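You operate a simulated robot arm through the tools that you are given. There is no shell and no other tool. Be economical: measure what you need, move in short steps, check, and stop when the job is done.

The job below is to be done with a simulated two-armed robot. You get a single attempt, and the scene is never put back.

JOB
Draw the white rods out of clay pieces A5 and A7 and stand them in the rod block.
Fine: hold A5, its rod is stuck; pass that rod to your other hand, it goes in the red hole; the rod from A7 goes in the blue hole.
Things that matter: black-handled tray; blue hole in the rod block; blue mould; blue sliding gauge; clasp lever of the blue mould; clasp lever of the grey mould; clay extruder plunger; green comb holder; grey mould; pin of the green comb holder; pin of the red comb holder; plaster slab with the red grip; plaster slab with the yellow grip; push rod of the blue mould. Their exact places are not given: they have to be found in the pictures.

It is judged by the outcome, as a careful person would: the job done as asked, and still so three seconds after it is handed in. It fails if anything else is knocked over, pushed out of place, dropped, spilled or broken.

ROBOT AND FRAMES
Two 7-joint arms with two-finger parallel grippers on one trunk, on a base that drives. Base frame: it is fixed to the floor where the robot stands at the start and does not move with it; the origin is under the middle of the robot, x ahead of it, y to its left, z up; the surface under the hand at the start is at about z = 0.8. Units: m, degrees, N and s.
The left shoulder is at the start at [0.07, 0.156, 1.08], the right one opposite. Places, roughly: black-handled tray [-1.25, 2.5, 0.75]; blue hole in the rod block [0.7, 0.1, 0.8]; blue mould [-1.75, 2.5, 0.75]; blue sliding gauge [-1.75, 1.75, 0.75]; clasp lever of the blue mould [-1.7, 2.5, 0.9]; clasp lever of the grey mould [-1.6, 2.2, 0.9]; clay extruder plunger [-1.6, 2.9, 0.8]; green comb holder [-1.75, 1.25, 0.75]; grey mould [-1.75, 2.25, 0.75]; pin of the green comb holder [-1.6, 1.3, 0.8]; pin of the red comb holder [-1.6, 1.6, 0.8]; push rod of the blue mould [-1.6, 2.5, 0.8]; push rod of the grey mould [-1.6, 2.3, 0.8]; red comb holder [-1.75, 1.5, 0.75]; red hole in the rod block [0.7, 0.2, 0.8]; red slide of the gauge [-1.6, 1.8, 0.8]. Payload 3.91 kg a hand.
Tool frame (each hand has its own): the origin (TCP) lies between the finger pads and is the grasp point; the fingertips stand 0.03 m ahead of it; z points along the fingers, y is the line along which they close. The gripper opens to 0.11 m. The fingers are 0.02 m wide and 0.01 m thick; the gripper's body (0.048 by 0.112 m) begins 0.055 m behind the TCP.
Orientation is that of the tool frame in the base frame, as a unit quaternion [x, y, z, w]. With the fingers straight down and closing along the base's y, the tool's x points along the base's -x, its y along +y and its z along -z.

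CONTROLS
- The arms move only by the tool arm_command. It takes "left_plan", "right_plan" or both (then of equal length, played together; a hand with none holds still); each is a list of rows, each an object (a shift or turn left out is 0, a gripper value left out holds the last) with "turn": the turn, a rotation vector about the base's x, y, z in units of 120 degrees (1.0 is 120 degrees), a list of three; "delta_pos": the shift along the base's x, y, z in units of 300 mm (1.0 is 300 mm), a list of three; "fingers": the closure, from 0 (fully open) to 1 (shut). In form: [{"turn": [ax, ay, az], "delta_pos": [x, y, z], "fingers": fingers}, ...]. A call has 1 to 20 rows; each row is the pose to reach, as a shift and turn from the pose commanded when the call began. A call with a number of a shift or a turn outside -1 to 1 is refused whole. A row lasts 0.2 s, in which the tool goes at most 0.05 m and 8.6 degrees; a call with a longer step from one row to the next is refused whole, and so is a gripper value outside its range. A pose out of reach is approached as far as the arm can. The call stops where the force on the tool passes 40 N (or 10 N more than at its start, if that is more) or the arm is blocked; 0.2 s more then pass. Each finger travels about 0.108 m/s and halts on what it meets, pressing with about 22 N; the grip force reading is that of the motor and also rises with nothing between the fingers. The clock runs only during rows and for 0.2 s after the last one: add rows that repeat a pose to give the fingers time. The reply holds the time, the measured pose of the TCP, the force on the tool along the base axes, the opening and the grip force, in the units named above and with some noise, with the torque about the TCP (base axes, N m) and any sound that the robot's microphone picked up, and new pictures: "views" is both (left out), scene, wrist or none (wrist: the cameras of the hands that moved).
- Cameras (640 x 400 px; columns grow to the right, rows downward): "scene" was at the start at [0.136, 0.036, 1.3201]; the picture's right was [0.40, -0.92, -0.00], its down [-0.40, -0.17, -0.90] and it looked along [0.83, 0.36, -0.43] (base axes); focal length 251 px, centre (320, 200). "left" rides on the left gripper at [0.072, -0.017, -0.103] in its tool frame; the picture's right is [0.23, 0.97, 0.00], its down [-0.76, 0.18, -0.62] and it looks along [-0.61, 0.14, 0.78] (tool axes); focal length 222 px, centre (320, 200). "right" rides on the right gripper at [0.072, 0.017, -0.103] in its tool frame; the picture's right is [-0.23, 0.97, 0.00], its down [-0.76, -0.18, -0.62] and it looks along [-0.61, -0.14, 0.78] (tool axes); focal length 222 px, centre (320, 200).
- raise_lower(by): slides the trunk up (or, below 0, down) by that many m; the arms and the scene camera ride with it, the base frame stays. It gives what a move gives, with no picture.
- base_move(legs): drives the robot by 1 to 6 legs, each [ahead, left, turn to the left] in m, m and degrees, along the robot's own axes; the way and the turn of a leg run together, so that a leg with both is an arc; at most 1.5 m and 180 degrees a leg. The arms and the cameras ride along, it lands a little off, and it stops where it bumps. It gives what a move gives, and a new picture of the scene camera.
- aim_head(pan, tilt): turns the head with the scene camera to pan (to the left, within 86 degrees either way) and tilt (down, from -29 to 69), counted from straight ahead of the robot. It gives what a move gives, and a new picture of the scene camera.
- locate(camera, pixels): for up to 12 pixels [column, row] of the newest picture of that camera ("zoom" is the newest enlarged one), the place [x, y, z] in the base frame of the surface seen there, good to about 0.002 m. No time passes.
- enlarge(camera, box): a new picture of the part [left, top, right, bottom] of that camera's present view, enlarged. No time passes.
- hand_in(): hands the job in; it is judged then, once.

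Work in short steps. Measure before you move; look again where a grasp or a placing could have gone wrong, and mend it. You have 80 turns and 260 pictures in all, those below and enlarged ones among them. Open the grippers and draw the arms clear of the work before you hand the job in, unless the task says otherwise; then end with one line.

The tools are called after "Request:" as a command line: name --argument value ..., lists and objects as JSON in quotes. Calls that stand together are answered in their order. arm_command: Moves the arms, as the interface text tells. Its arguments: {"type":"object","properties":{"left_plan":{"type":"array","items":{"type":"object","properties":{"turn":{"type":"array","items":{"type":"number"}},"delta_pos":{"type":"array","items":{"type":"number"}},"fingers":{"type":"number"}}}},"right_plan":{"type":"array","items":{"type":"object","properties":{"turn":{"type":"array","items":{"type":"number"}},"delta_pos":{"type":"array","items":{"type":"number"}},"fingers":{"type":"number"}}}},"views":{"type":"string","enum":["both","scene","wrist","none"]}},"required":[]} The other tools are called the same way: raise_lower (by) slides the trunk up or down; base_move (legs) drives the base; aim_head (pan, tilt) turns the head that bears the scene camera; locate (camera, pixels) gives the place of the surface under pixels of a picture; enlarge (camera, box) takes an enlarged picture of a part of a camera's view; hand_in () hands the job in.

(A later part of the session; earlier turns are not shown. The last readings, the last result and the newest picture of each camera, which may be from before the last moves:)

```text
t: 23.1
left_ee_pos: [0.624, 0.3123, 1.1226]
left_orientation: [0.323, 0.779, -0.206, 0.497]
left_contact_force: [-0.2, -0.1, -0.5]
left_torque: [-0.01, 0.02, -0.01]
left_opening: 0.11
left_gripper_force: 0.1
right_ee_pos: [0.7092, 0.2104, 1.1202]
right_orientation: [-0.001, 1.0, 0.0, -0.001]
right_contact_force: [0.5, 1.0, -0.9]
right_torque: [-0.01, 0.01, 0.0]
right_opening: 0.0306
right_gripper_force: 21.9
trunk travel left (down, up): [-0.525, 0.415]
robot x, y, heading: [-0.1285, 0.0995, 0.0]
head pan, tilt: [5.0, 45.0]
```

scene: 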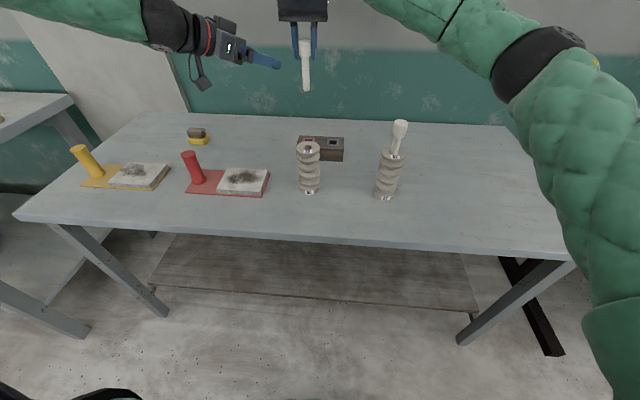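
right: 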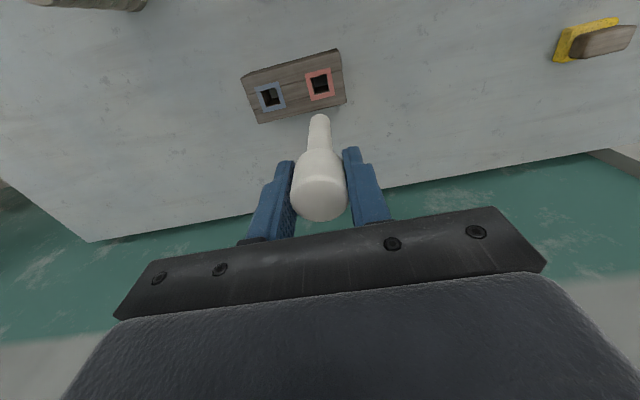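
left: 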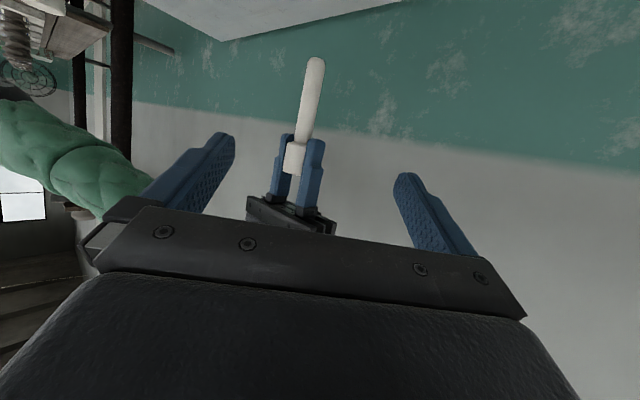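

Orientation is as planned. The shank sits at (0.710, 0.209); I first align laterally, then advance along the tool axis to put the shank between the left fingers at z≈1.064.

Request:
arm_command --left_plan '[{"delta_pos": [0.01, -0.068, -0.005]}, {"delta_pos": [0.08, -0.137, -0.05]}, {"delta_pos": [0.15, -0.207, -0.1]}, {"delta_pos": [0.22, -0.277, -0.15]}, {"delta_pos": [0.287, -0.344, -0.197]}, {"delta_pos": [0.287, -0.344, -0.197]}]' --views "both"

Request:
enlarge --camera "scene" --box '[230, 0, 380, 110]'

```text
t: 24.5
left_ee_pos: [0.7115, 0.208, 1.0648]
left_orientation: [0.322, 0.779, -0.206, 0.496]
left_contact_force: [0.1, -0.1, 0.7]
left_torque: [-0.02, -0.04, -0.04]
left_opening: 0.1099
left_gripper_force: 0.1
right_ee_pos: [0.7107, 0.21, 1.121]
right_orientation: [0.001, 1.0, 0.0, 0.0]
right_contact_force: [-0.6, -0.7, -0.5]
right_torque: [0.0, 0.0, -0.01]
right_opening: 0.0311
right_gripper_force: 22.1
trunk travel left (down, up): [-0.525, 0.415]
robot x, y, heading: [-0.1305, 0.1026, 0.1]
head pan, tilt: [5.0, 45.0]
```

scene: 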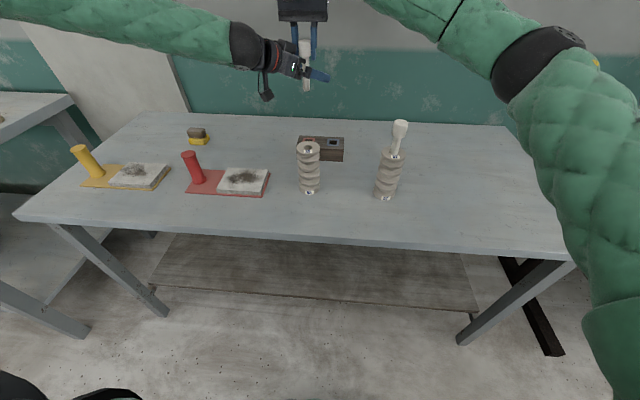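
left: 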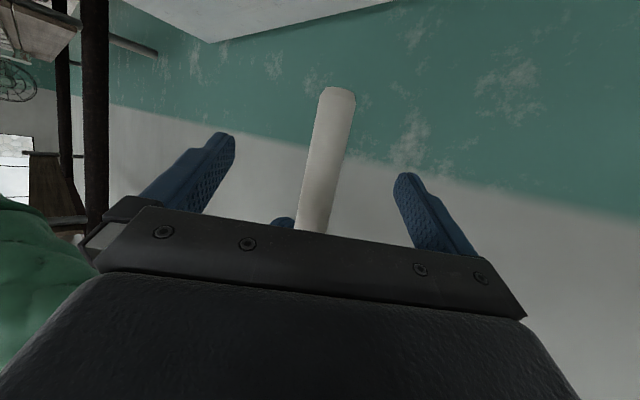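

```text
3.64 times, centred on (305, 55) of scene
```

zoom: 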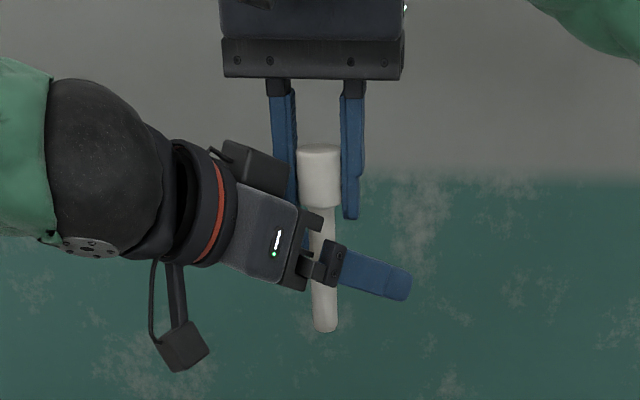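

The shank stands between the left fingers without contact. I close the left gripper on it gradually while the right keeps hold.

Request:
arm_command --left_plan '[{"fingers": 0.3}, {"fingers": 0.6}, {"fingers": 0.7}, {"fingers": 0.78}, {"fingers": 0.82}, {"fingers": 0.86}, {"fingers": 0.9}, {"fingers": 1}, {"fingers": 1}, {"fingers": 1}]' --views "wrist"

```text
t: 26.7
left_ee_pos: [0.7107, 0.2074, 1.0641]
left_orientation: [0.322, 0.78, -0.206, 0.496]
left_contact_force: [-12.5, -9.1, 0.1]
left_torque: [0.19, -0.2, 0.02]
left_opening: 0.018
left_gripper_force: 22.5
right_ee_pos: [0.711, 0.2099, 1.1197]
right_orientation: [-0.001, 1.0, 0.0, 0.0]
right_contact_force: [12.8, 8.7, -0.6]
right_torque: [0.24, -0.48, -0.02]
right_opening: 0.0308
right_gripper_force: 21.8
trunk travel left (down, up): [-0.525, 0.415]
robot x, y, heading: [-0.1305, 0.1035, 0.0]
head pan, tilt: [5.0, 45.0]
```

left: 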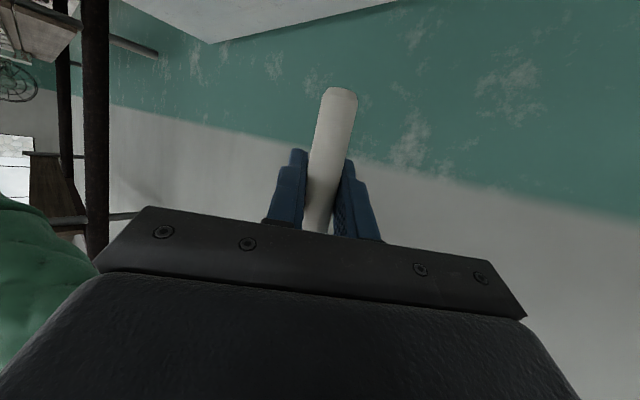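

Left grips the shank, with ~15 N of lateral preload. I nudge the left hand about 3 mm the way it is pushed to relax it before the right lets go.

Request:
arm_command --left_plan '[{"delta_pos": [-0.005, -0.004, 0]}, {"delta_pos": [-0.008, -0.006, 0]}, {"delta_pos": [-0.008, -0.006, 0]}]' --views "none"

```text
t: 27.5
left_ee_pos: [0.7098, 0.2065, 1.065]
left_orientation: [0.321, 0.78, -0.205, 0.497]
left_contact_force: [16.5, 5.1, -0.4]
left_torque: [-0.04, 0.38, -0.05]
left_opening: 0.018
left_gripper_force: 22.4
right_ee_pos: [0.7096, 0.2091, 1.1197]
right_orientation: [0.0, 1.0, 0.0, -0.001]
right_contact_force: [-17.1, -5.2, 0.5]
right_torque: [-0.28, 0.59, -0.02]
right_opening: 0.0309
right_gripper_force: 22.0
trunk travel left (down, up): [-0.525, 0.415]
robot x, y, heading: [-0.1287, 0.102, 0.0]
head pan, tilt: [5.0, 45.0]
```

Overshot: the load reversed. I go back roughly half of that.

Request:
arm_command --left_plan '[{"delta_pos": [0.004, 0.002, 0]}, {"delta_pos": [0.0043, 0.0022, 0]}, {"delta_pos": [0.0043, 0.0022, 0]}]' --views "none"

```text
t: 28.3
left_ee_pos: [0.7115, 0.2074, 1.0656]
left_orientation: [0.322, 0.779, -0.206, 0.496]
left_contact_force: [10.0, 5.9, 2.0]
left_torque: [-0.08, 0.19, -0.03]
left_opening: 0.0179
left_gripper_force: 21.9
right_ee_pos: [0.7104, 0.2096, 1.1199]
right_orientation: [0.0, 1.0, 0.0, 0.0]
right_contact_force: [-9.8, -6.2, -3.2]
right_torque: [-0.24, 0.35, -0.02]
right_opening: 0.0309
right_gripper_force: 22.2
trunk travel left (down, up): [-0.525, 0.415]
robot x, y, heading: [-0.1293, 0.1035, -0.2]
head pan, tilt: [5.0, 45.0]
```

Still ~10 N in +x on the left; another ~1.5 mm in that direction.

Request:
arm_command --left_plan '[{"delta_pos": [0.003, 0.002, 0]}, {"delta_pos": [0.005, 0.004, 0]}, {"delta_pos": [0.005, 0.004, 0]}]' --views "none"

```text
t: 29.1
left_ee_pos: [0.7114, 0.2085, 1.0648]
left_orientation: [0.323, 0.78, -0.206, 0.496]
left_contact_force: [-11.2, -4.1, -0.5]
left_torque: [0.07, -0.01, 0.04]
left_opening: 0.0177
left_gripper_force: 21.7
right_ee_pos: [0.7097, 0.2087, 1.1211]
right_orientation: [0.001, 1.0, 0.0, 0.0]
right_contact_force: [11.8, 4.2, 0.4]
right_torque: [0.13, -0.57, -0.01]
right_opening: 0.0307
right_gripper_force: 21.8
trunk travel left (down, up): [-0.525, 0.415]
robot x, y, heading: [-0.1337, 0.1044, 0.1]
head pan, tilt: [5.0, 45.0]
```

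Near balance; I take half of that back and open the right hand slowly, then raise it a little.

Request:
arm_command --left_plan '[{"delta_pos": [-0.0025, -0.001, 0]}, {"delta_pos": [-0.0025, -0.001, 0]}, {"delta_pos": [-0.0025, -0.001, 0]}, {"delta_pos": [-0.0025, -0.001, 0]}, {"delta_pos": [-0.0025, -0.001, 0]}, {"delta_pos": [-0.0025, -0.001, 0]}, {"delta_pos": [-0.0025, -0.001, 0]}, {"delta_pos": [-0.0025, -0.001, 0]}]' --right_plan '[{"fingers": 1}, {"fingers": 0.7}, {"fingers": 0.68}, {"fingers": 0.6}, {"fingers": 0.5}, {"fingers": 0.5}, {"delta_pos": [0, 0, 0.1]}, {"delta_pos": [0, 0, 0.22]}]' --views "both"

Request:
enlarge --camera "scene" --box '[230, 0, 380, 110]'

```text
t: 30.9
left_ee_pos: [0.7106, 0.2079, 1.0662]
left_orientation: [0.322, 0.779, -0.206, 0.497]
left_contact_force: [-0.1, 0.3, 0.0]
left_torque: [-0.02, 0.0, 0.01]
left_opening: 0.0178
left_gripper_force: 22.0
right_ee_pos: [0.7104, 0.2093, 1.1863]
right_orientation: [0.0, 1.0, -0.001, 0.0]
right_contact_force: [-0.4, 0.0, -0.1]
right_torque: [0.01, -0.02, 0.0]
right_opening: 0.0551
right_gripper_force: 0.1
trunk travel left (down, up): [-0.525, 0.415]
robot x, y, heading: [-0.1326, 0.104, 0.1]
head pan, tilt: [5.0, 45.0]
```

scene: 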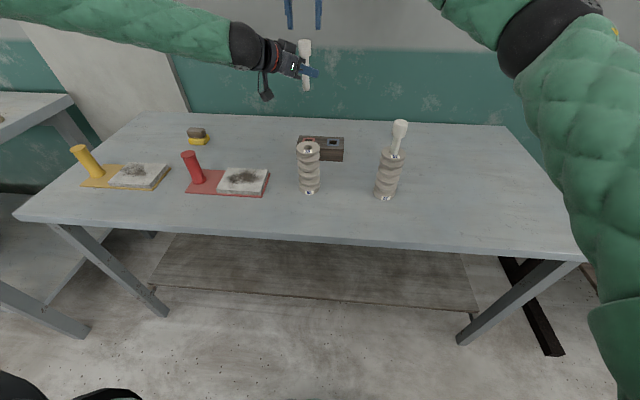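
right: 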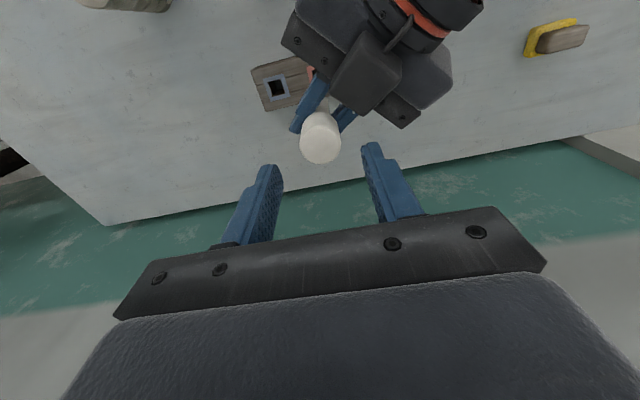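
left: 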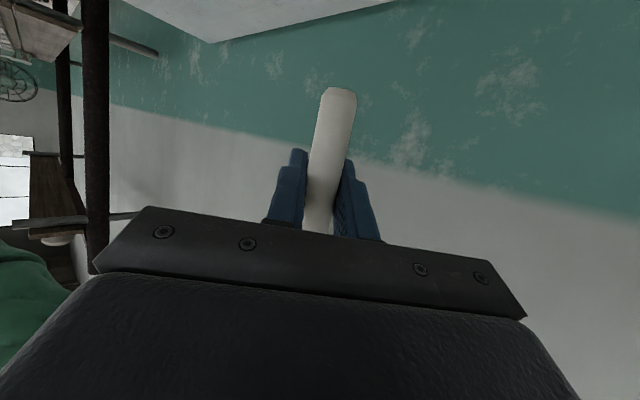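

```text
3.64 times, centred on (305, 55) of scene
```

zoom: 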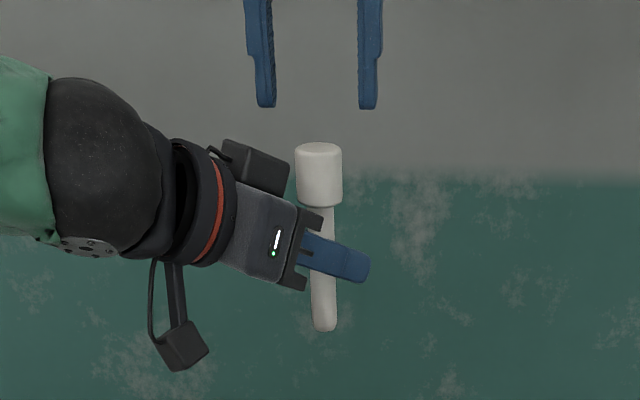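

Handover succeeded: the left alone holds the rod upright. I move the right hand away toward A7's side, and zoom on the block for precise hole centres.

Request:
arm_command --right_plan '[{"delta_pos": [-0.02, -0.08, 0.1]}, {"delta_pos": [-0.06, -0.2, 0.15]}, {"delta_pos": [-0.12, -0.34, 0.15]}, {"delta_pos": [-0.2, -0.48, 0.15]}, {"delta_pos": [-0.3, -0.6, 0.15]}, {"delta_pos": [-0.42, -0.7, 0.13]}, {"delta_pos": [-0.54, -0.775, 0.1]}, {"delta_pos": [-0.57, -0.775, 0.0]}, {"delta_pos": [-0.57, -0.775, 0.0]}]' --views "both"

Request:
enlarge --camera "scene" --box '[290, 125, 350, 165]'

```text
t: 32.9
left_ee_pos: [0.7089, 0.2075, 1.0671]
left_orientation: [0.324, 0.779, -0.207, 0.496]
left_contact_force: [-0.2, -0.5, -1.0]
left_torque: [0.01, 0.01, 0.02]
left_opening: 0.018
left_gripper_force: 22.3
right_ee_pos: [0.5387, -0.0268, 1.1875]
right_orientation: [0.0, 1.0, 0.0, 0.0]
right_contact_force: [0.2, -0.3, 0.7]
right_torque: [0.0, 0.02, 0.04]
right_opening: 0.0549
right_gripper_force: 0.1
trunk travel left (down, up): [-0.525, 0.415]
robot x, y, heading: [-0.1254, 0.1047, 0.2]
head pan, tilt: [5.0, 45.0]
```

scene: 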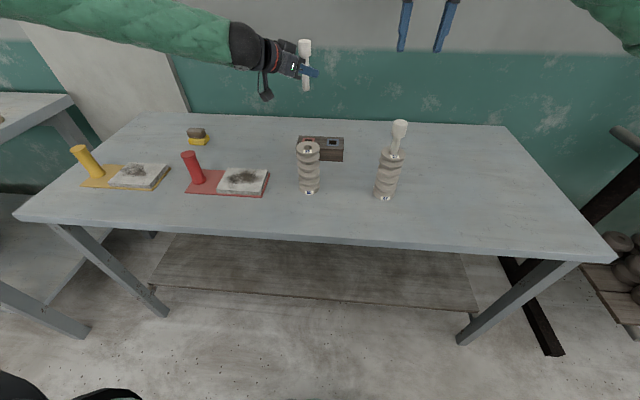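
right: 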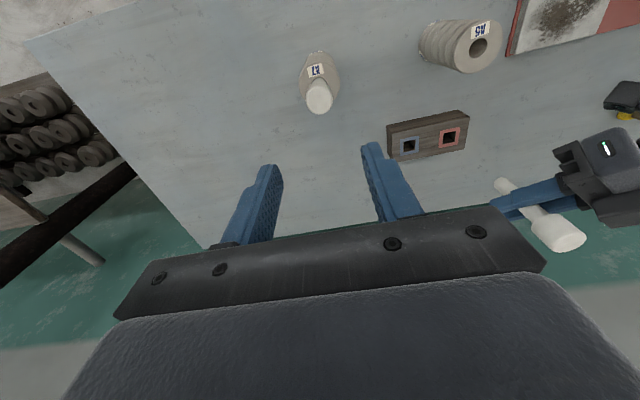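

```text
10.00 times, centred on (320, 145) of scene
```

zoom: 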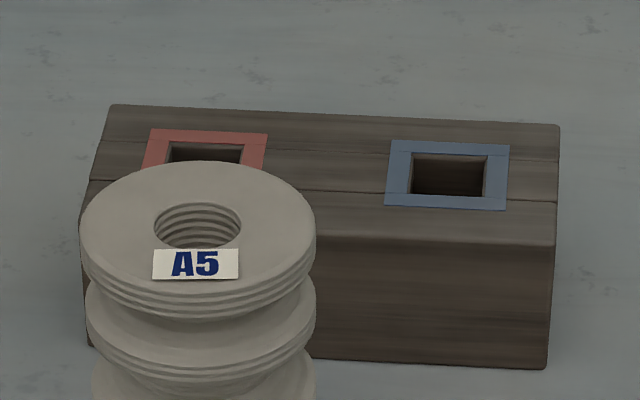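

The right wrist view shows both holes clearly, at (409,146) and (450,137). I zoom there.

Request:
enlarge --camera "right" --box '[375, 100, 485, 170]'

```text
5.71 times, centred on (430, 135) of right
```

zoom: 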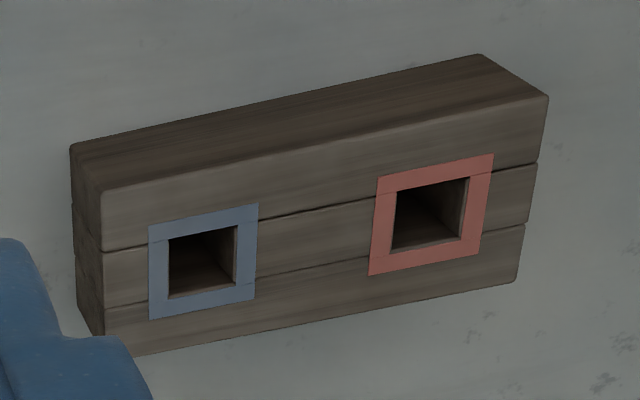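

Request:
locate --camera "zoom" --pixels '[[378, 180], [491, 158], [480, 251], [371, 272], [394, 185], [470, 174], [389, 253], [463, 240], [425, 245], [432, 215]]'

Request:
locate --camera "zoom" --pixels '[[151, 228], [256, 205], [253, 299], [151, 317], [165, 236], [240, 222], [165, 300], [236, 286], [200, 250], [200, 280]]'

Request:
enlarge --camera "scene" --box '[285, 25, 335, 100]'

Request:
locate --camera "zoom" --pixels '[[315, 90], [315, 135], [280, 110], [350, 110], [300, 330], [316, 330], [332, 330], [318, 362], [310, 165]]'

```text
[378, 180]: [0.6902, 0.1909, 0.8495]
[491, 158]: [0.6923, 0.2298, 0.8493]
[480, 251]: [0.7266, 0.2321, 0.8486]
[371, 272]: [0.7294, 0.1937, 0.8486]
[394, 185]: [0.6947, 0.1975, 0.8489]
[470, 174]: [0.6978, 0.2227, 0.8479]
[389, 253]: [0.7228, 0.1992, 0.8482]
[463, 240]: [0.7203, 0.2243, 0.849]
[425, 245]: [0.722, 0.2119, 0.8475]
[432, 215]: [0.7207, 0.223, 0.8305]
```

```text
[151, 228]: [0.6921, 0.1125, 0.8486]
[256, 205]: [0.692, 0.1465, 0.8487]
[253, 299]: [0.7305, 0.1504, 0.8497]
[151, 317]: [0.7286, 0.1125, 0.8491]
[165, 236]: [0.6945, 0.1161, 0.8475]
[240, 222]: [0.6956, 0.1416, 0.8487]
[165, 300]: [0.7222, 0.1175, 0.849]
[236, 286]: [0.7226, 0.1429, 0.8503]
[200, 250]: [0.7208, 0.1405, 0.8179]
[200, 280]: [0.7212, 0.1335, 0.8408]
```

```text
5.33 times, centred on (310, 62) of scene
```

zoom: 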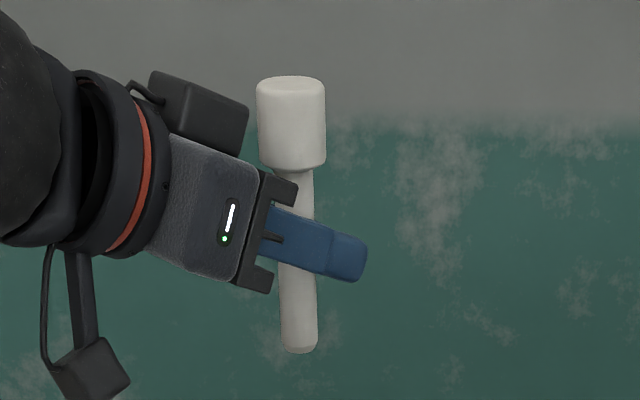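

```text
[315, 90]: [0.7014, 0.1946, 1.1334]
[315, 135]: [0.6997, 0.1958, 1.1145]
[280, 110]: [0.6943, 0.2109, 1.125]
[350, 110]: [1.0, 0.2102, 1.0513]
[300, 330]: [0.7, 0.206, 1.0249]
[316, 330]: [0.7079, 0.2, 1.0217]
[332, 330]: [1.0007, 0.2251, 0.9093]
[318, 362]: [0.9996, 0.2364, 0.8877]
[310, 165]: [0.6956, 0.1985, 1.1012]
```

Red hole centre ≈ (0.709, 0.210), blue ≈ (0.710, 0.129), inner size ~25 mm, so ±4 mm clearance. I check the rod's axis in the left hand.

Request:
locate --camera "zoom" --pixels '[[292, 100], [292, 155], [260, 125], [324, 125], [298, 320], [298, 300], [283, 300], [314, 300], [299, 347]]'

```text
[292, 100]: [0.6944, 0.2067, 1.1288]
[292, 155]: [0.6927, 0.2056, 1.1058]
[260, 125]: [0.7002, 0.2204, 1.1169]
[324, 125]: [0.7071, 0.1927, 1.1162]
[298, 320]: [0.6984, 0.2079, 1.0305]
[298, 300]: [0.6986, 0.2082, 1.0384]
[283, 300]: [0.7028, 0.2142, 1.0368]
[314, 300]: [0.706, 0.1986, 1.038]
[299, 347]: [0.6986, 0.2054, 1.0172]
```

The rod is vertical, axis ≈ (0.707, 0.207), bottom z ≈ 1.015. I shift +2 mm in x and y and lower until the tip is just above the block (TCP z ≈ 0.91), then check.

Request:
arm_command --left_plan '[{"delta_pos": [0.007, 0.009, -0.1]}, {"delta_pos": [0.007, 0.009, -0.22]}, {"delta_pos": [0.007, 0.009, -0.34]}, {"delta_pos": [0.007, 0.009, -0.44]}, {"delta_pos": [0.007, 0.009, -0.51]}, {"delta_pos": [0.007, 0.009, -0.51]}]' --views "both"

Request:
enlarge --camera "right" --box '[375, 60, 575, 200]'

Request:
enlarge --camera "scene" --box '[160, 60, 360, 200]'

```text
t: 34.3
left_ee_pos: [0.711, 0.2124, 0.9105]
left_orientation: [0.323, 0.779, -0.207, 0.496]
left_contact_force: [0.0, -0.6, -0.3]
left_torque: [-0.01, -0.01, 0.0]
left_opening: 0.0178
left_gripper_force: 21.8
right_ee_pos: [0.5404, -0.0257, 1.1868]
right_orientation: [0.0, 1.0, 0.0, 0.0]
right_contact_force: [-0.4, 0.0, 0.0]
right_torque: [0.0, -0.01, 0.04]
right_opening: 0.055
right_gripper_force: 0.1
trunk travel left (down, up): [-0.525, 0.415]
robot x, y, heading: [-0.1279, 0.1048, -0.0]
head pan, tilt: [5.0, 45.0]
```

scene: 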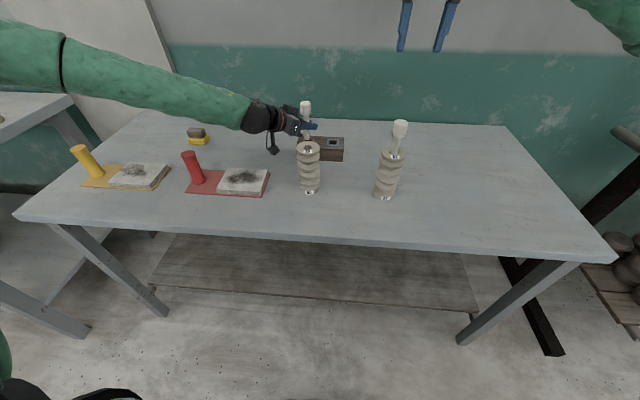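
left: 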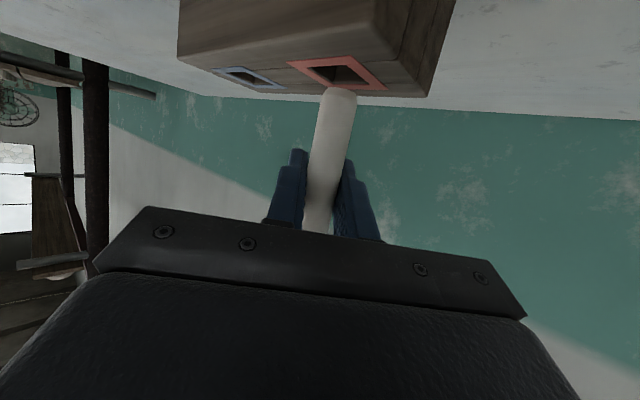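

```text
2.86 times, centred on (475, 130) of right
```

zoom: 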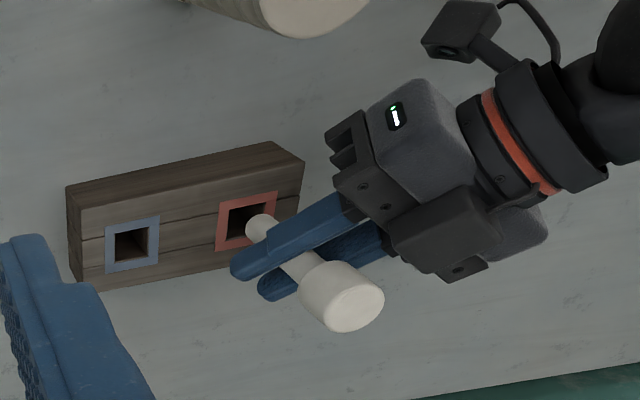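

```text
2.86 times, centred on (260, 130) of scene
```

zoom: 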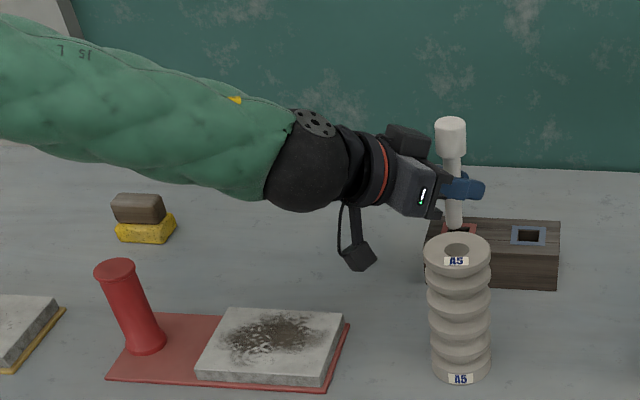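

Tip is just above the block; I verify alignment by measuring the rod tip and the red hole in the same right-wrist zoom.

Request:
enlarge --camera "right" --box '[430, 110, 500, 160]'

Request:
enlarge --camera "left" --box '[260, 30, 420, 140]'

```text
8.00 times, centred on (465, 135) of right
```

zoom: 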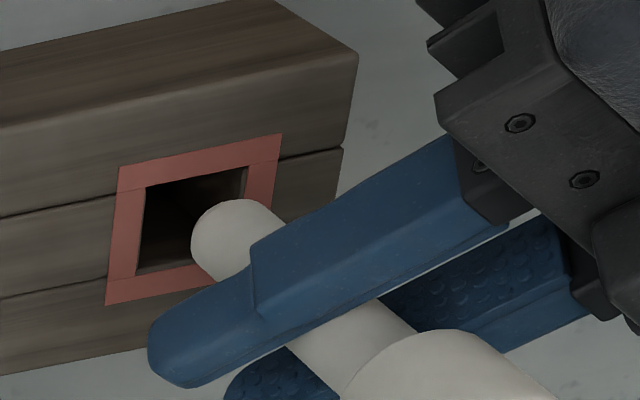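

```text
3.64 times, centred on (340, 85) of left
```

zoom: 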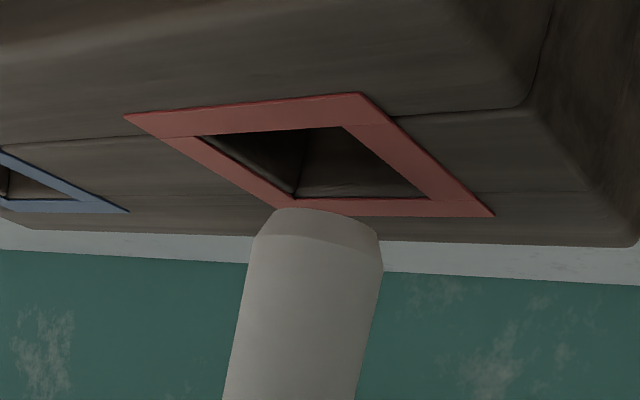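

Request:
locate --camera "zoom" --pixels '[[128, 115], [362, 94], [490, 214], [300, 214], [205, 137], [340, 128], [425, 197], [320, 225], [258, 245], [382, 245], [315, 212], [320, 300]]'

```text
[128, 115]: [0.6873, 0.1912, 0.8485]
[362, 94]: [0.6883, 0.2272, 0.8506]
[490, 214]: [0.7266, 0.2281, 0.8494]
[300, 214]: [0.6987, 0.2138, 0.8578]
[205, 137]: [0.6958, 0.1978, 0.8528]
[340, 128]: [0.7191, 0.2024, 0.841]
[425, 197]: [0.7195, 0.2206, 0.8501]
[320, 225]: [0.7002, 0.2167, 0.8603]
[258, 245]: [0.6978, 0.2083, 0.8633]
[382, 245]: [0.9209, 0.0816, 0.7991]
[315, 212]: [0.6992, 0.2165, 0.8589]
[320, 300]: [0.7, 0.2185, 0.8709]
```

Rod axis (0.706, 0.212) vs hole centre (0.707, 0.2097): nearly aligned. I correct by ~1–2 mm and insert slowly.

Request:
arm_command --left_plan '[{"delta_pos": [0.004, -0.006, 0]}, {"delta_pos": [0.004, -0.006, -0.03]}, {"delta_pos": [0.004, -0.006, -0.06]}, {"delta_pos": [0.004, -0.006, -0.09]}, {"delta_pos": [0.004, -0.006, -0.115]}, {"delta_pos": [0.004, -0.006, -0.115]}]' --views "wrist"

Request:
enlarge --camera "right" --box '[400, 80, 560, 190]'

```text
t: 35.7
left_ee_pos: [0.7129, 0.209, 0.8796]
left_orientation: [0.322, 0.778, -0.206, 0.498]
left_contact_force: [5.2, 2.5, 27.1]
left_torque: [0.41, -0.06, -0.07]
left_opening: 0.018
left_gripper_force: 21.7
right_ee_pos: [0.538, -0.0257, 1.1884]
right_orientation: [0.001, 1.0, 0.0, 0.001]
right_contact_force: [-0.4, -0.1, -0.1]
right_torque: [-0.01, -0.03, 0.0]
right_opening: 0.0551
right_gripper_force: 0.1
trunk travel left (down, up): [-0.525, 0.415]
robot x, y, heading: [-0.13, 0.1041, 0.0]
head pan, tilt: [5.0, 45.0]
```

left: 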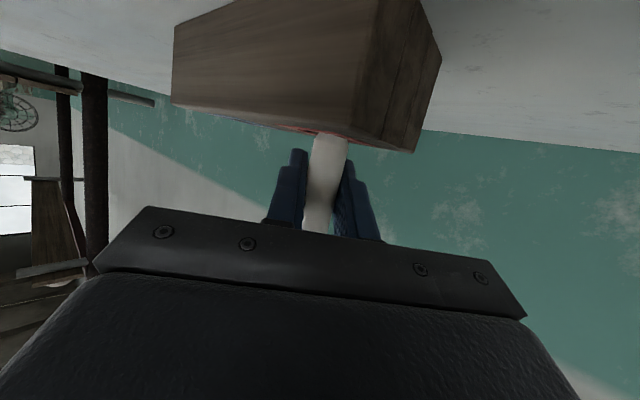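

```text
3.64 times, centred on (480, 135) of right
```

zoom: 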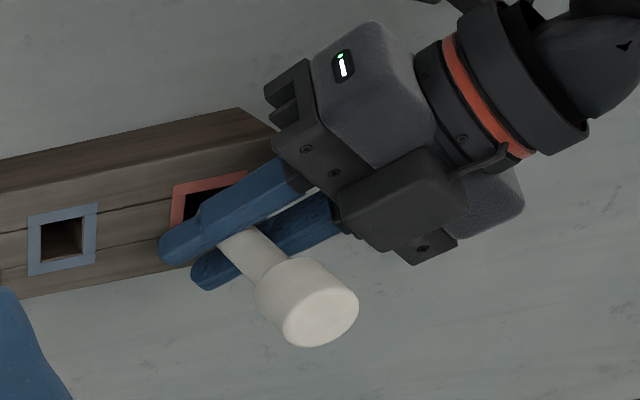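

There's 27 N upward at TCP z 0.880. I check whether the rod bottomed in the hole or slid in the grip, by measuring the head height and looking from the scene.

Request:
enlarge --camera "scene" --box '[275, 95, 355, 165]'

Request:
locate --camera "zoom" --pixels '[[240, 90], [240, 110], [245, 140], [245, 160], [250, 180], [250, 200], [340, 210], [400, 220], [250, 240]]'

Request:
enlarge --camera "left" --box '[240, 90, 400, 240]'

```text
5.71 times, centred on (315, 130) of scene
```

zoom: 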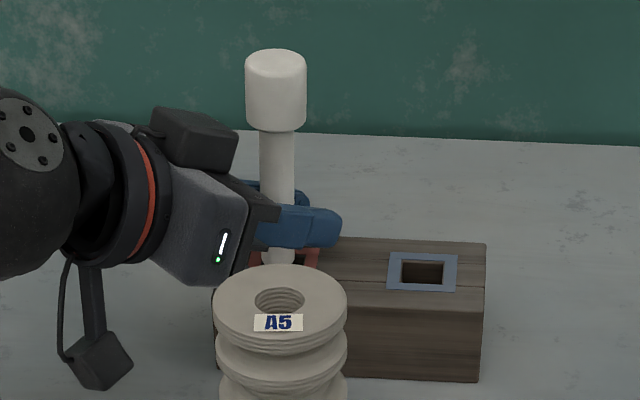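

```text
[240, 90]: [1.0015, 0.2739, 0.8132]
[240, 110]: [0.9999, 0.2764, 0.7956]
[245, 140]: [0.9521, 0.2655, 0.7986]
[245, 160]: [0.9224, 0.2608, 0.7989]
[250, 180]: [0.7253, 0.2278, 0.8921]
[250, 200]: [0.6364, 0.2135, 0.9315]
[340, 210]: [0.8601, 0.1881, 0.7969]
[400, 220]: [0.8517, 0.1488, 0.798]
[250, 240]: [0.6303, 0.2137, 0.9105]
```

```text
2.67 times, centred on (320, 165) of left
```

zoom: 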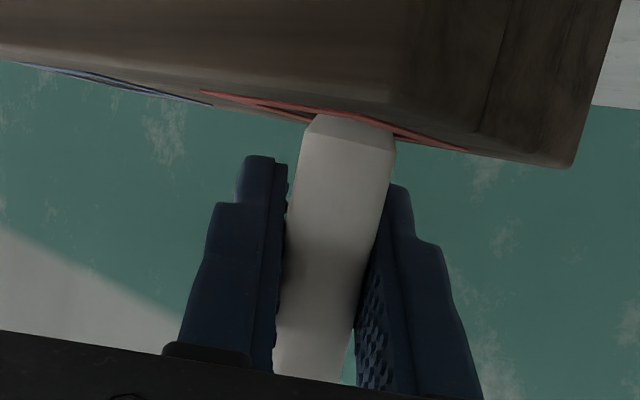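

The rod tip is resting on the rim (it slid ~20 mm up in the grip). I lift 15 mm and re-measure the alignment from two views.

Request:
arm_command --left_plan '[{"delta_pos": [0, 0, 0.03]}, {"delta_pos": [0, 0, 0.05]}, {"delta_pos": [0, 0, 0.05]}]' --views "both"

Request:
enlarge --camera "scene" --box '[285, 90, 355, 160]'

Request:
enlarge --camera "right" --box '[430, 100, 510, 160]'

```text
t: 36.5
left_ee_pos: [0.7122, 0.2099, 0.8932]
left_orientation: [0.322, 0.78, -0.206, 0.496]
left_contact_force: [-0.3, -1.2, 0.4]
left_torque: [0.03, -0.04, -0.01]
left_opening: 0.0179
left_gripper_force: 21.7
right_ee_pos: [0.5408, -0.0249, 1.1873]
right_orientation: [0.0, 1.0, 0.0, 0.0]
right_contact_force: [-0.1, 0.1, -0.7]
right_torque: [0.01, -0.02, -0.04]
right_opening: 0.0549
right_gripper_force: 0.0
trunk travel left (down, up): [-0.525, 0.415]
robot x, y, heading: [-0.1321, 0.0998, -0.2]
head pan, tilt: [5.0, 45.0]
```

scene: 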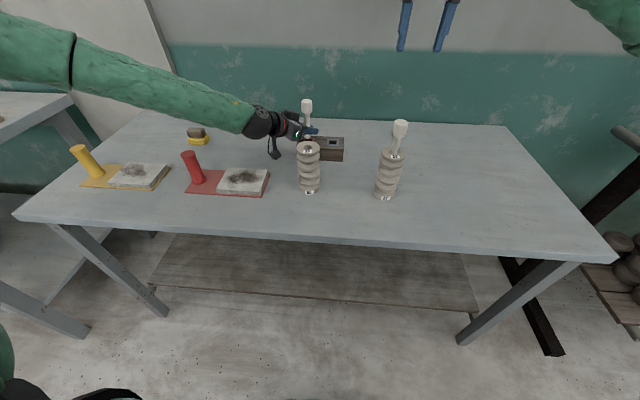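
left: 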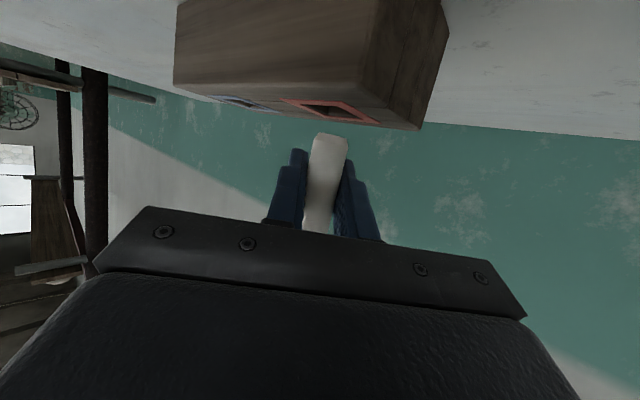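

```text
5.71 times, centred on (320, 125) of scene
```

zoom: 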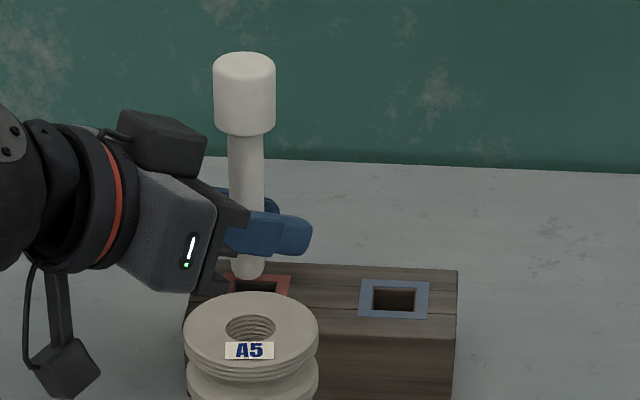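

```text
6.67 times, centred on (470, 130) of right
```

zoom: 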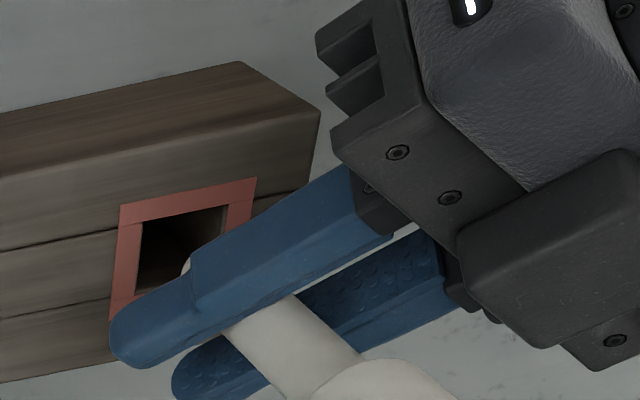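

Request:
enlarge --camera "scene" --box '[290, 90, 350, 160]'

Request:
locate --camera "zoom" --pixels '[[213, 60], [213, 120], [183, 80], [243, 80], [216, 160], [216, 180], [219, 255], [219, 265], [205, 258], [200, 275], [265, 278], [235, 274]]'

```text
5.71 times, centred on (320, 125) of scene
```

zoom: 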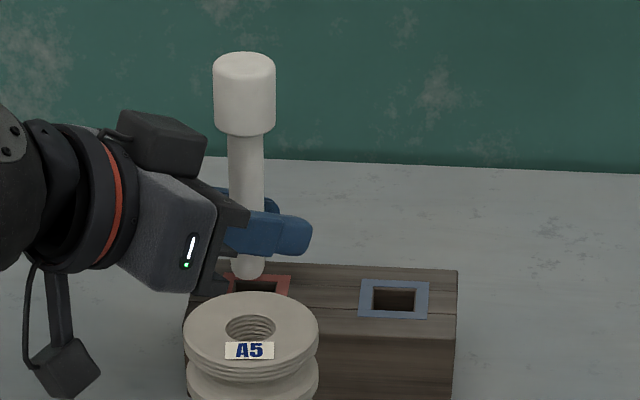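

```text
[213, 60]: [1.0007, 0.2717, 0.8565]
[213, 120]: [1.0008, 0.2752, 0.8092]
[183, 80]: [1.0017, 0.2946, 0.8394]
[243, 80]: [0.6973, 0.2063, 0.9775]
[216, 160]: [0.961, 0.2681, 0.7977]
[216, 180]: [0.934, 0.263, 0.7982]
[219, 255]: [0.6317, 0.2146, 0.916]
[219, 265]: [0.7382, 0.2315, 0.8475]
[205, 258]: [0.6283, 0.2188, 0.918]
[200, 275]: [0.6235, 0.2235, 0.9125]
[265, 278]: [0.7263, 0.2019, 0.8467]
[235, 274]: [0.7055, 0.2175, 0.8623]
```

Request:
locate --camera "zoom" --pixels '[[244, 60], [244, 125], [216, 90], [274, 90], [246, 150], [246, 180], [248, 265], [248, 275], [238, 265], [260, 265], [289, 278], [232, 278]]'

Request:
locate --camera "zoom" --pixels '[[229, 170], [264, 170], [232, 262], [265, 262], [364, 281], [428, 283], [425, 317], [359, 315], [277, 285], [291, 277], [455, 272], [191, 264]]'

```text
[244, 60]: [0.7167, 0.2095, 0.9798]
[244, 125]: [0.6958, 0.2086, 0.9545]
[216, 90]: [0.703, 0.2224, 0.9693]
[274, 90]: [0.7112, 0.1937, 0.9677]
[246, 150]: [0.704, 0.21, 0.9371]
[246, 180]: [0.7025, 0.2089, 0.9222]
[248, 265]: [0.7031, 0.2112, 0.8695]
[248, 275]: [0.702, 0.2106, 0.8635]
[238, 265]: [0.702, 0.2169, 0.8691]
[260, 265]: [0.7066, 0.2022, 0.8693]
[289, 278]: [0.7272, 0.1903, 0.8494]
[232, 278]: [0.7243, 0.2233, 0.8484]
```

```text
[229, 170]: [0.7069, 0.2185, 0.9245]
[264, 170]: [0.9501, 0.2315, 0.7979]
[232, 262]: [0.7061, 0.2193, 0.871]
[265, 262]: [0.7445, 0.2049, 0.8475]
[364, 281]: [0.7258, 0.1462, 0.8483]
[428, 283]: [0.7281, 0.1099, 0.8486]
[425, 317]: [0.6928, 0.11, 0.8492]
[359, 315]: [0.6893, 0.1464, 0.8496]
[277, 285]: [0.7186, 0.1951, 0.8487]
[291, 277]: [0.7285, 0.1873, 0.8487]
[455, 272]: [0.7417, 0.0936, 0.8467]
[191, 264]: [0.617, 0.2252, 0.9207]
```

Scene view: rod axis ≈ (0.7105, 0.2105), red hole centre ≈ (0.709, 0.207), hole ~22 mm. I cross-check with the left wrist view before shifting.

Request:
enlarge --camera "left" --box '[270, 80, 400, 170]'

```text
4.44 times, centred on (335, 125) of left
```

zoom: 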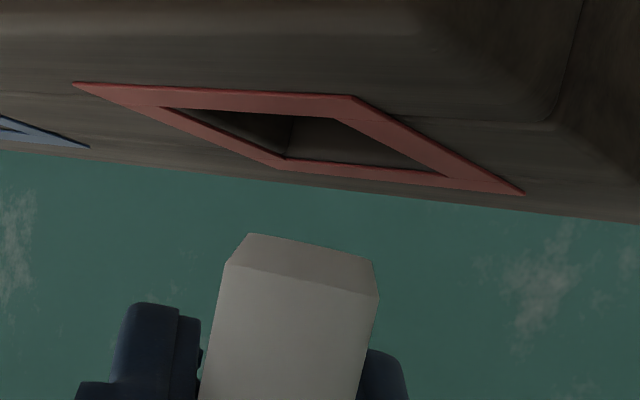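

Request:
locate --camera "zoom" --pixels '[[77, 85], [350, 97], [521, 193], [168, 108], [335, 119], [445, 176], [283, 160], [303, 255], [303, 290], [300, 320], [230, 270], [376, 295]]'

```text
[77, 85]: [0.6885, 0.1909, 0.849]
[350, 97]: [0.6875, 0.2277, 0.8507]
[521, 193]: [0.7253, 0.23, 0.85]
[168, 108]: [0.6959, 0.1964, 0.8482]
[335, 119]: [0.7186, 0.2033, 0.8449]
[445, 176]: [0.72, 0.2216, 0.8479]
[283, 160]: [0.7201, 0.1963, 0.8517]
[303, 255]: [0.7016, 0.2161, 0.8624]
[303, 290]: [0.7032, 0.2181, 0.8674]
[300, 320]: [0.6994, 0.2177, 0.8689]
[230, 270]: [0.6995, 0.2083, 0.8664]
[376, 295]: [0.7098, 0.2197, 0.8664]
```

Both views agree the rod is ~2.5–3 mm too far +y. I shift -3 mm y and lower slowly to just past the rim.

Request:
arm_command --left_plan '[{"delta_pos": [0, -0.01, 0]}, {"delta_pos": [0, -0.01, -0.02]}, {"delta_pos": [0, -0.01, -0.04]}, {"delta_pos": [0, -0.01, -0.055]}, {"delta_pos": [0, -0.01, -0.055]}]' --views "wrist"

Request:
enlarge --camera "scene" --box '[290, 90, 350, 160]'

```text
t: 37.7
left_ee_pos: [0.7141, 0.2072, 0.8769]
left_orientation: [0.322, 0.78, -0.205, 0.496]
left_contact_force: [0.9, -0.1, -0.5]
left_torque: [0.02, 0.01, 0.0]
left_opening: 0.0179
left_gripper_force: 22.3
right_ee_pos: [0.5404, -0.0248, 1.1877]
right_orientation: [0.0, 1.0, 0.0, 0.0]
right_contact_force: [0.3, 0.0, -0.2]
right_torque: [0.0, -0.01, -0.01]
right_opening: 0.055
right_gripper_force: 0.0
trunk travel left (down, up): [-0.525, 0.415]
robot x, y, heading: [-0.1306, 0.1035, 0.3]
head pan, tilt: [5.0, 45.0]
```

left: 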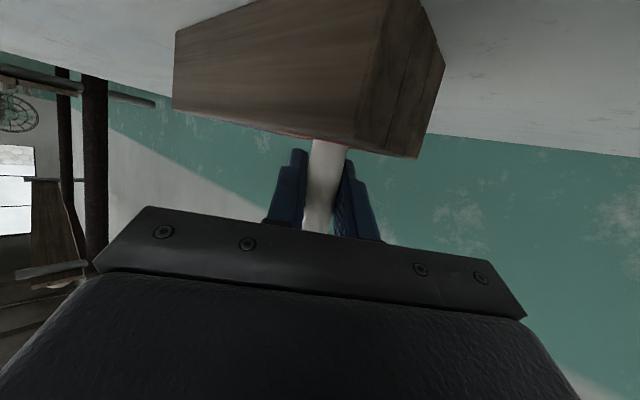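

```text
5.71 times, centred on (320, 125) of scene
```

zoom: 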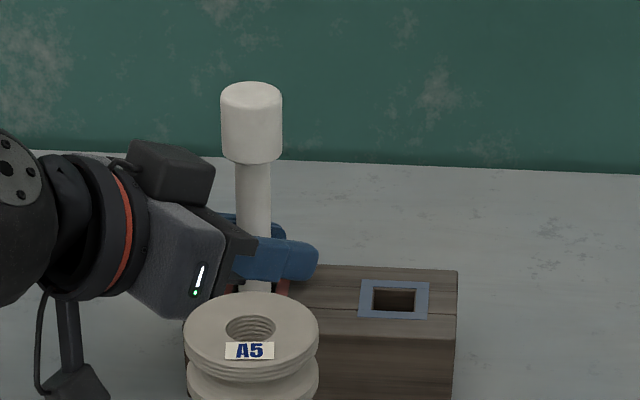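

No force now: the tip has entered the hole. Since the rod slid in the grip, only ~7 mm can go in like this, so I lower 4 mm more, then bring the right hand to steady the head while the left regrips higher.

Request:
locate --camera "zoom" --pixels '[[251, 95], [251, 120], [251, 155], [222, 120], [281, 120], [253, 180], [253, 220]]'

Request:
arm_command --left_plan '[{"delta_pos": [0, 0, -0.007]}, {"delta_pos": [0, 0, -0.013]}, {"delta_pos": [0, 0, -0.013]}, {"delta_pos": [0, 0, -0.013]}, {"delta_pos": [0, 0, -0.013]}, {"delta_pos": [0, 0, -0.013]}, {"delta_pos": [0, 0, -0.013]}, {"delta_pos": [0, 0, -0.013]}]' --right_plan '[{"delta_pos": [0.08, 0.08, 0]}, {"delta_pos": [0.16, 0.18, 0]}, {"delta_pos": [0.24, 0.29, 0]}, {"delta_pos": [0.32, 0.4, 0]}, {"delta_pos": [0.4, 0.51, 0]}, {"delta_pos": [0.48, 0.62, 0]}, {"delta_pos": [0.56, 0.73, 0]}, {"delta_pos": [0.567, 0.78, 0]}]' --views "both"

```text
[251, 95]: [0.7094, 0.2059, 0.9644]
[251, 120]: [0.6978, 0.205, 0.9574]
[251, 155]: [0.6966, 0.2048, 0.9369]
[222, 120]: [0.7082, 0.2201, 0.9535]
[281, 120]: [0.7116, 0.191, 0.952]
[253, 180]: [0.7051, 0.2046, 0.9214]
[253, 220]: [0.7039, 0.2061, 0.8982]
```

```text
t: 39.5
left_ee_pos: [0.7135, 0.2063, 0.8732]
left_orientation: [0.322, 0.779, -0.206, 0.497]
left_contact_force: [-1.2, -0.3, 0.2]
left_torque: [0.03, 0.03, 0.03]
left_opening: 0.0179
left_gripper_force: 21.9
right_ee_pos: [0.7096, 0.2086, 1.1853]
right_orientation: [0.001, 1.0, 0.0, 0.0]
right_contact_force: [-0.2, 0.1, 0.0]
right_torque: [0.02, -0.01, 0.0]
right_opening: 0.055
right_gripper_force: 0.0
trunk travel left (down, up): [-0.525, 0.415]
robot x, y, heading: [-0.1292, 0.102, 0.0]
head pan, tilt: [5.0, 45.0]
```

scene: 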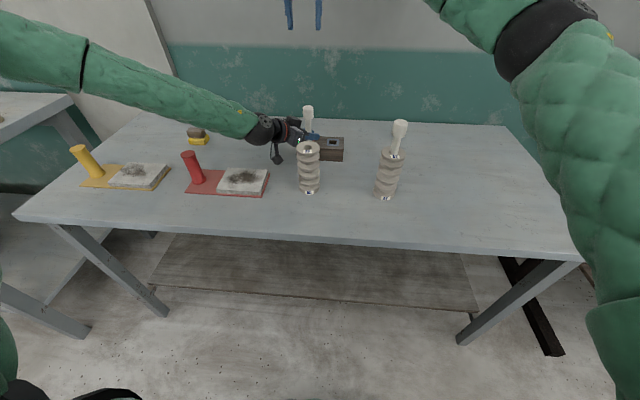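
right: 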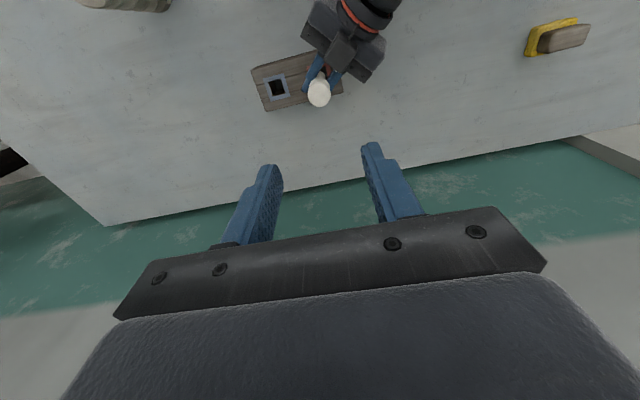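
left: 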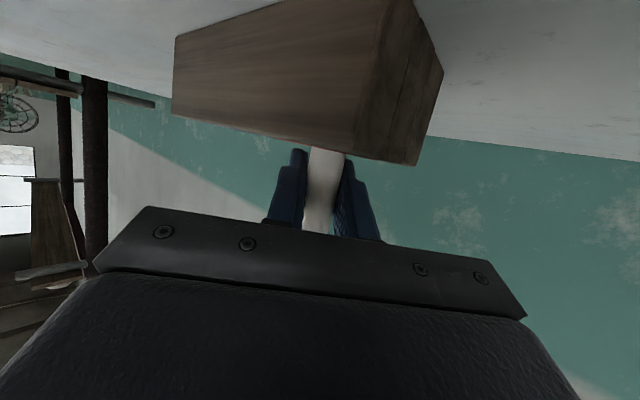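

Head axis ≈ (0.713, 0.2055), top ≈ 0.963. The right hand descends to hold only the upper part of the head, TCP z ≈ 0.967.

Request:
arm_command --right_plan '[{"delta_pos": [0.008, -0.009, -0.12]}, {"delta_pos": [0.008, -0.009, -0.26]}, {"delta_pos": [0.008, -0.009, -0.4]}, {"delta_pos": [0.008, -0.009, -0.54]}, {"delta_pos": [0.008, -0.009, -0.65]}, {"delta_pos": [0.008, -0.009, -0.727]}, {"delta_pos": [0.008, -0.009, -0.727]}]' --views "both"

Request:
enlarge --camera "scene" --box '[270, 70, 350, 160]'

```text
t: 41.1
left_ee_pos: [0.7139, 0.207, 0.8729]
left_orientation: [0.322, 0.779, -0.206, 0.496]
left_contact_force: [-0.4, 0.2, 0.2]
left_torque: [0.04, 0.01, -0.01]
left_opening: 0.0178
left_gripper_force: 22.3
right_ee_pos: [0.7087, 0.2079, 0.9682]
right_orientation: [0.0, 1.0, 0.0, 0.0]
right_contact_force: [-0.4, 0.4, 0.8]
right_torque: [0.0, 0.01, -0.01]
right_opening: 0.055
right_gripper_force: 0.0
trunk travel left (down, up): [-0.525, 0.415]
robot x, y, heading: [-0.133, 0.1065, -0.1]
head pan, tilt: [5.0, 45.0]
```

scene: 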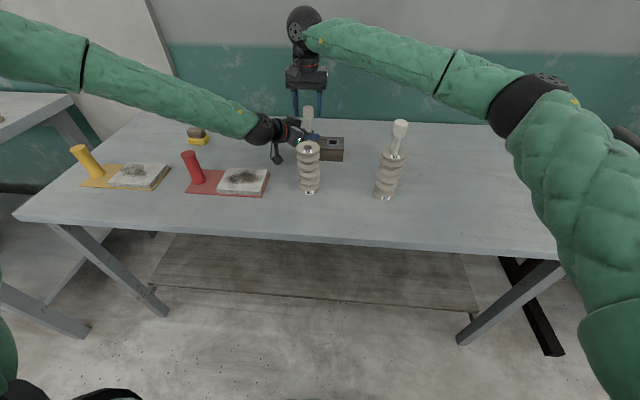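
right: 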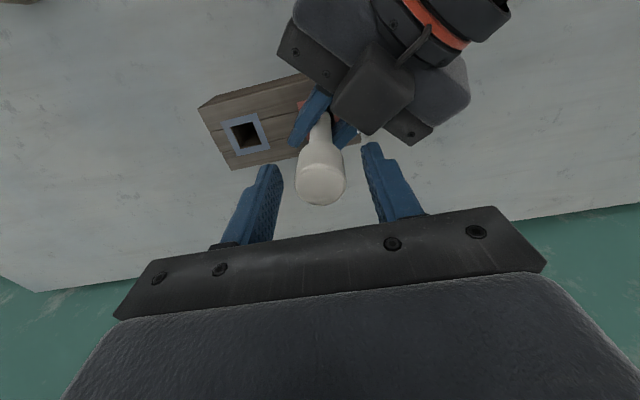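

```text
4.44 times, centred on (310, 115) of scene
```

zoom: 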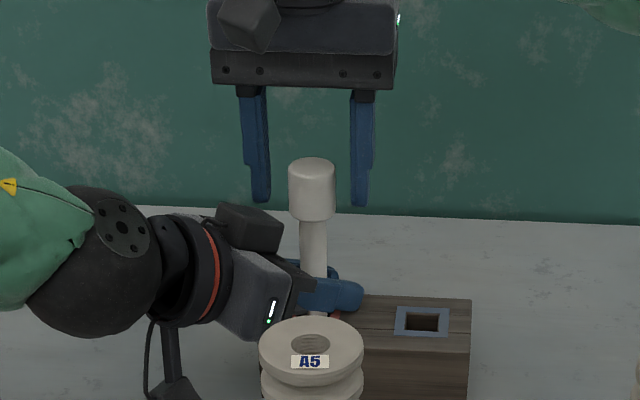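

Tips reach two thirds down the head, centred. Closing the right hand gently on the head.

Request:
arm_command --right_plan '[{"delta_pos": [0.006, -0.003, 0], "fingers": 0.6}, {"delta_pos": [0.006, -0.003, 0], "fingers": 0.66}, {"delta_pos": [0.006, -0.003, 0], "fingers": 0.7}, {"delta_pos": [0.006, -0.003, 0], "fingers": 0.74}, {"delta_pos": [0.006, -0.003, 0], "fingers": 1}, {"delta_pos": [0.006, -0.003, 0], "fingers": 1}]' --views "none"

```text
t: 42.5
left_ee_pos: [0.714, 0.2063, 0.8724]
left_orientation: [0.322, 0.779, -0.206, 0.497]
left_contact_force: [0.5, -7.5, 0.4]
left_torque: [0.13, 0.05, 0.02]
left_opening: 0.0178
left_gripper_force: 22.0
right_ee_pos: [0.7119, 0.2067, 0.9678]
right_orientation: [0.0, 1.0, 0.0, 0.001]
right_contact_force: [-0.3, 7.4, -0.6]
right_torque: [0.59, -0.04, 0.04]
right_opening: 0.0308
right_gripper_force: 22.1
trunk travel left (down, up): [-0.525, 0.415]
robot x, y, heading: [-0.1288, 0.1059, -0.2]
head pan, tilt: [5.0, 45.0]
```

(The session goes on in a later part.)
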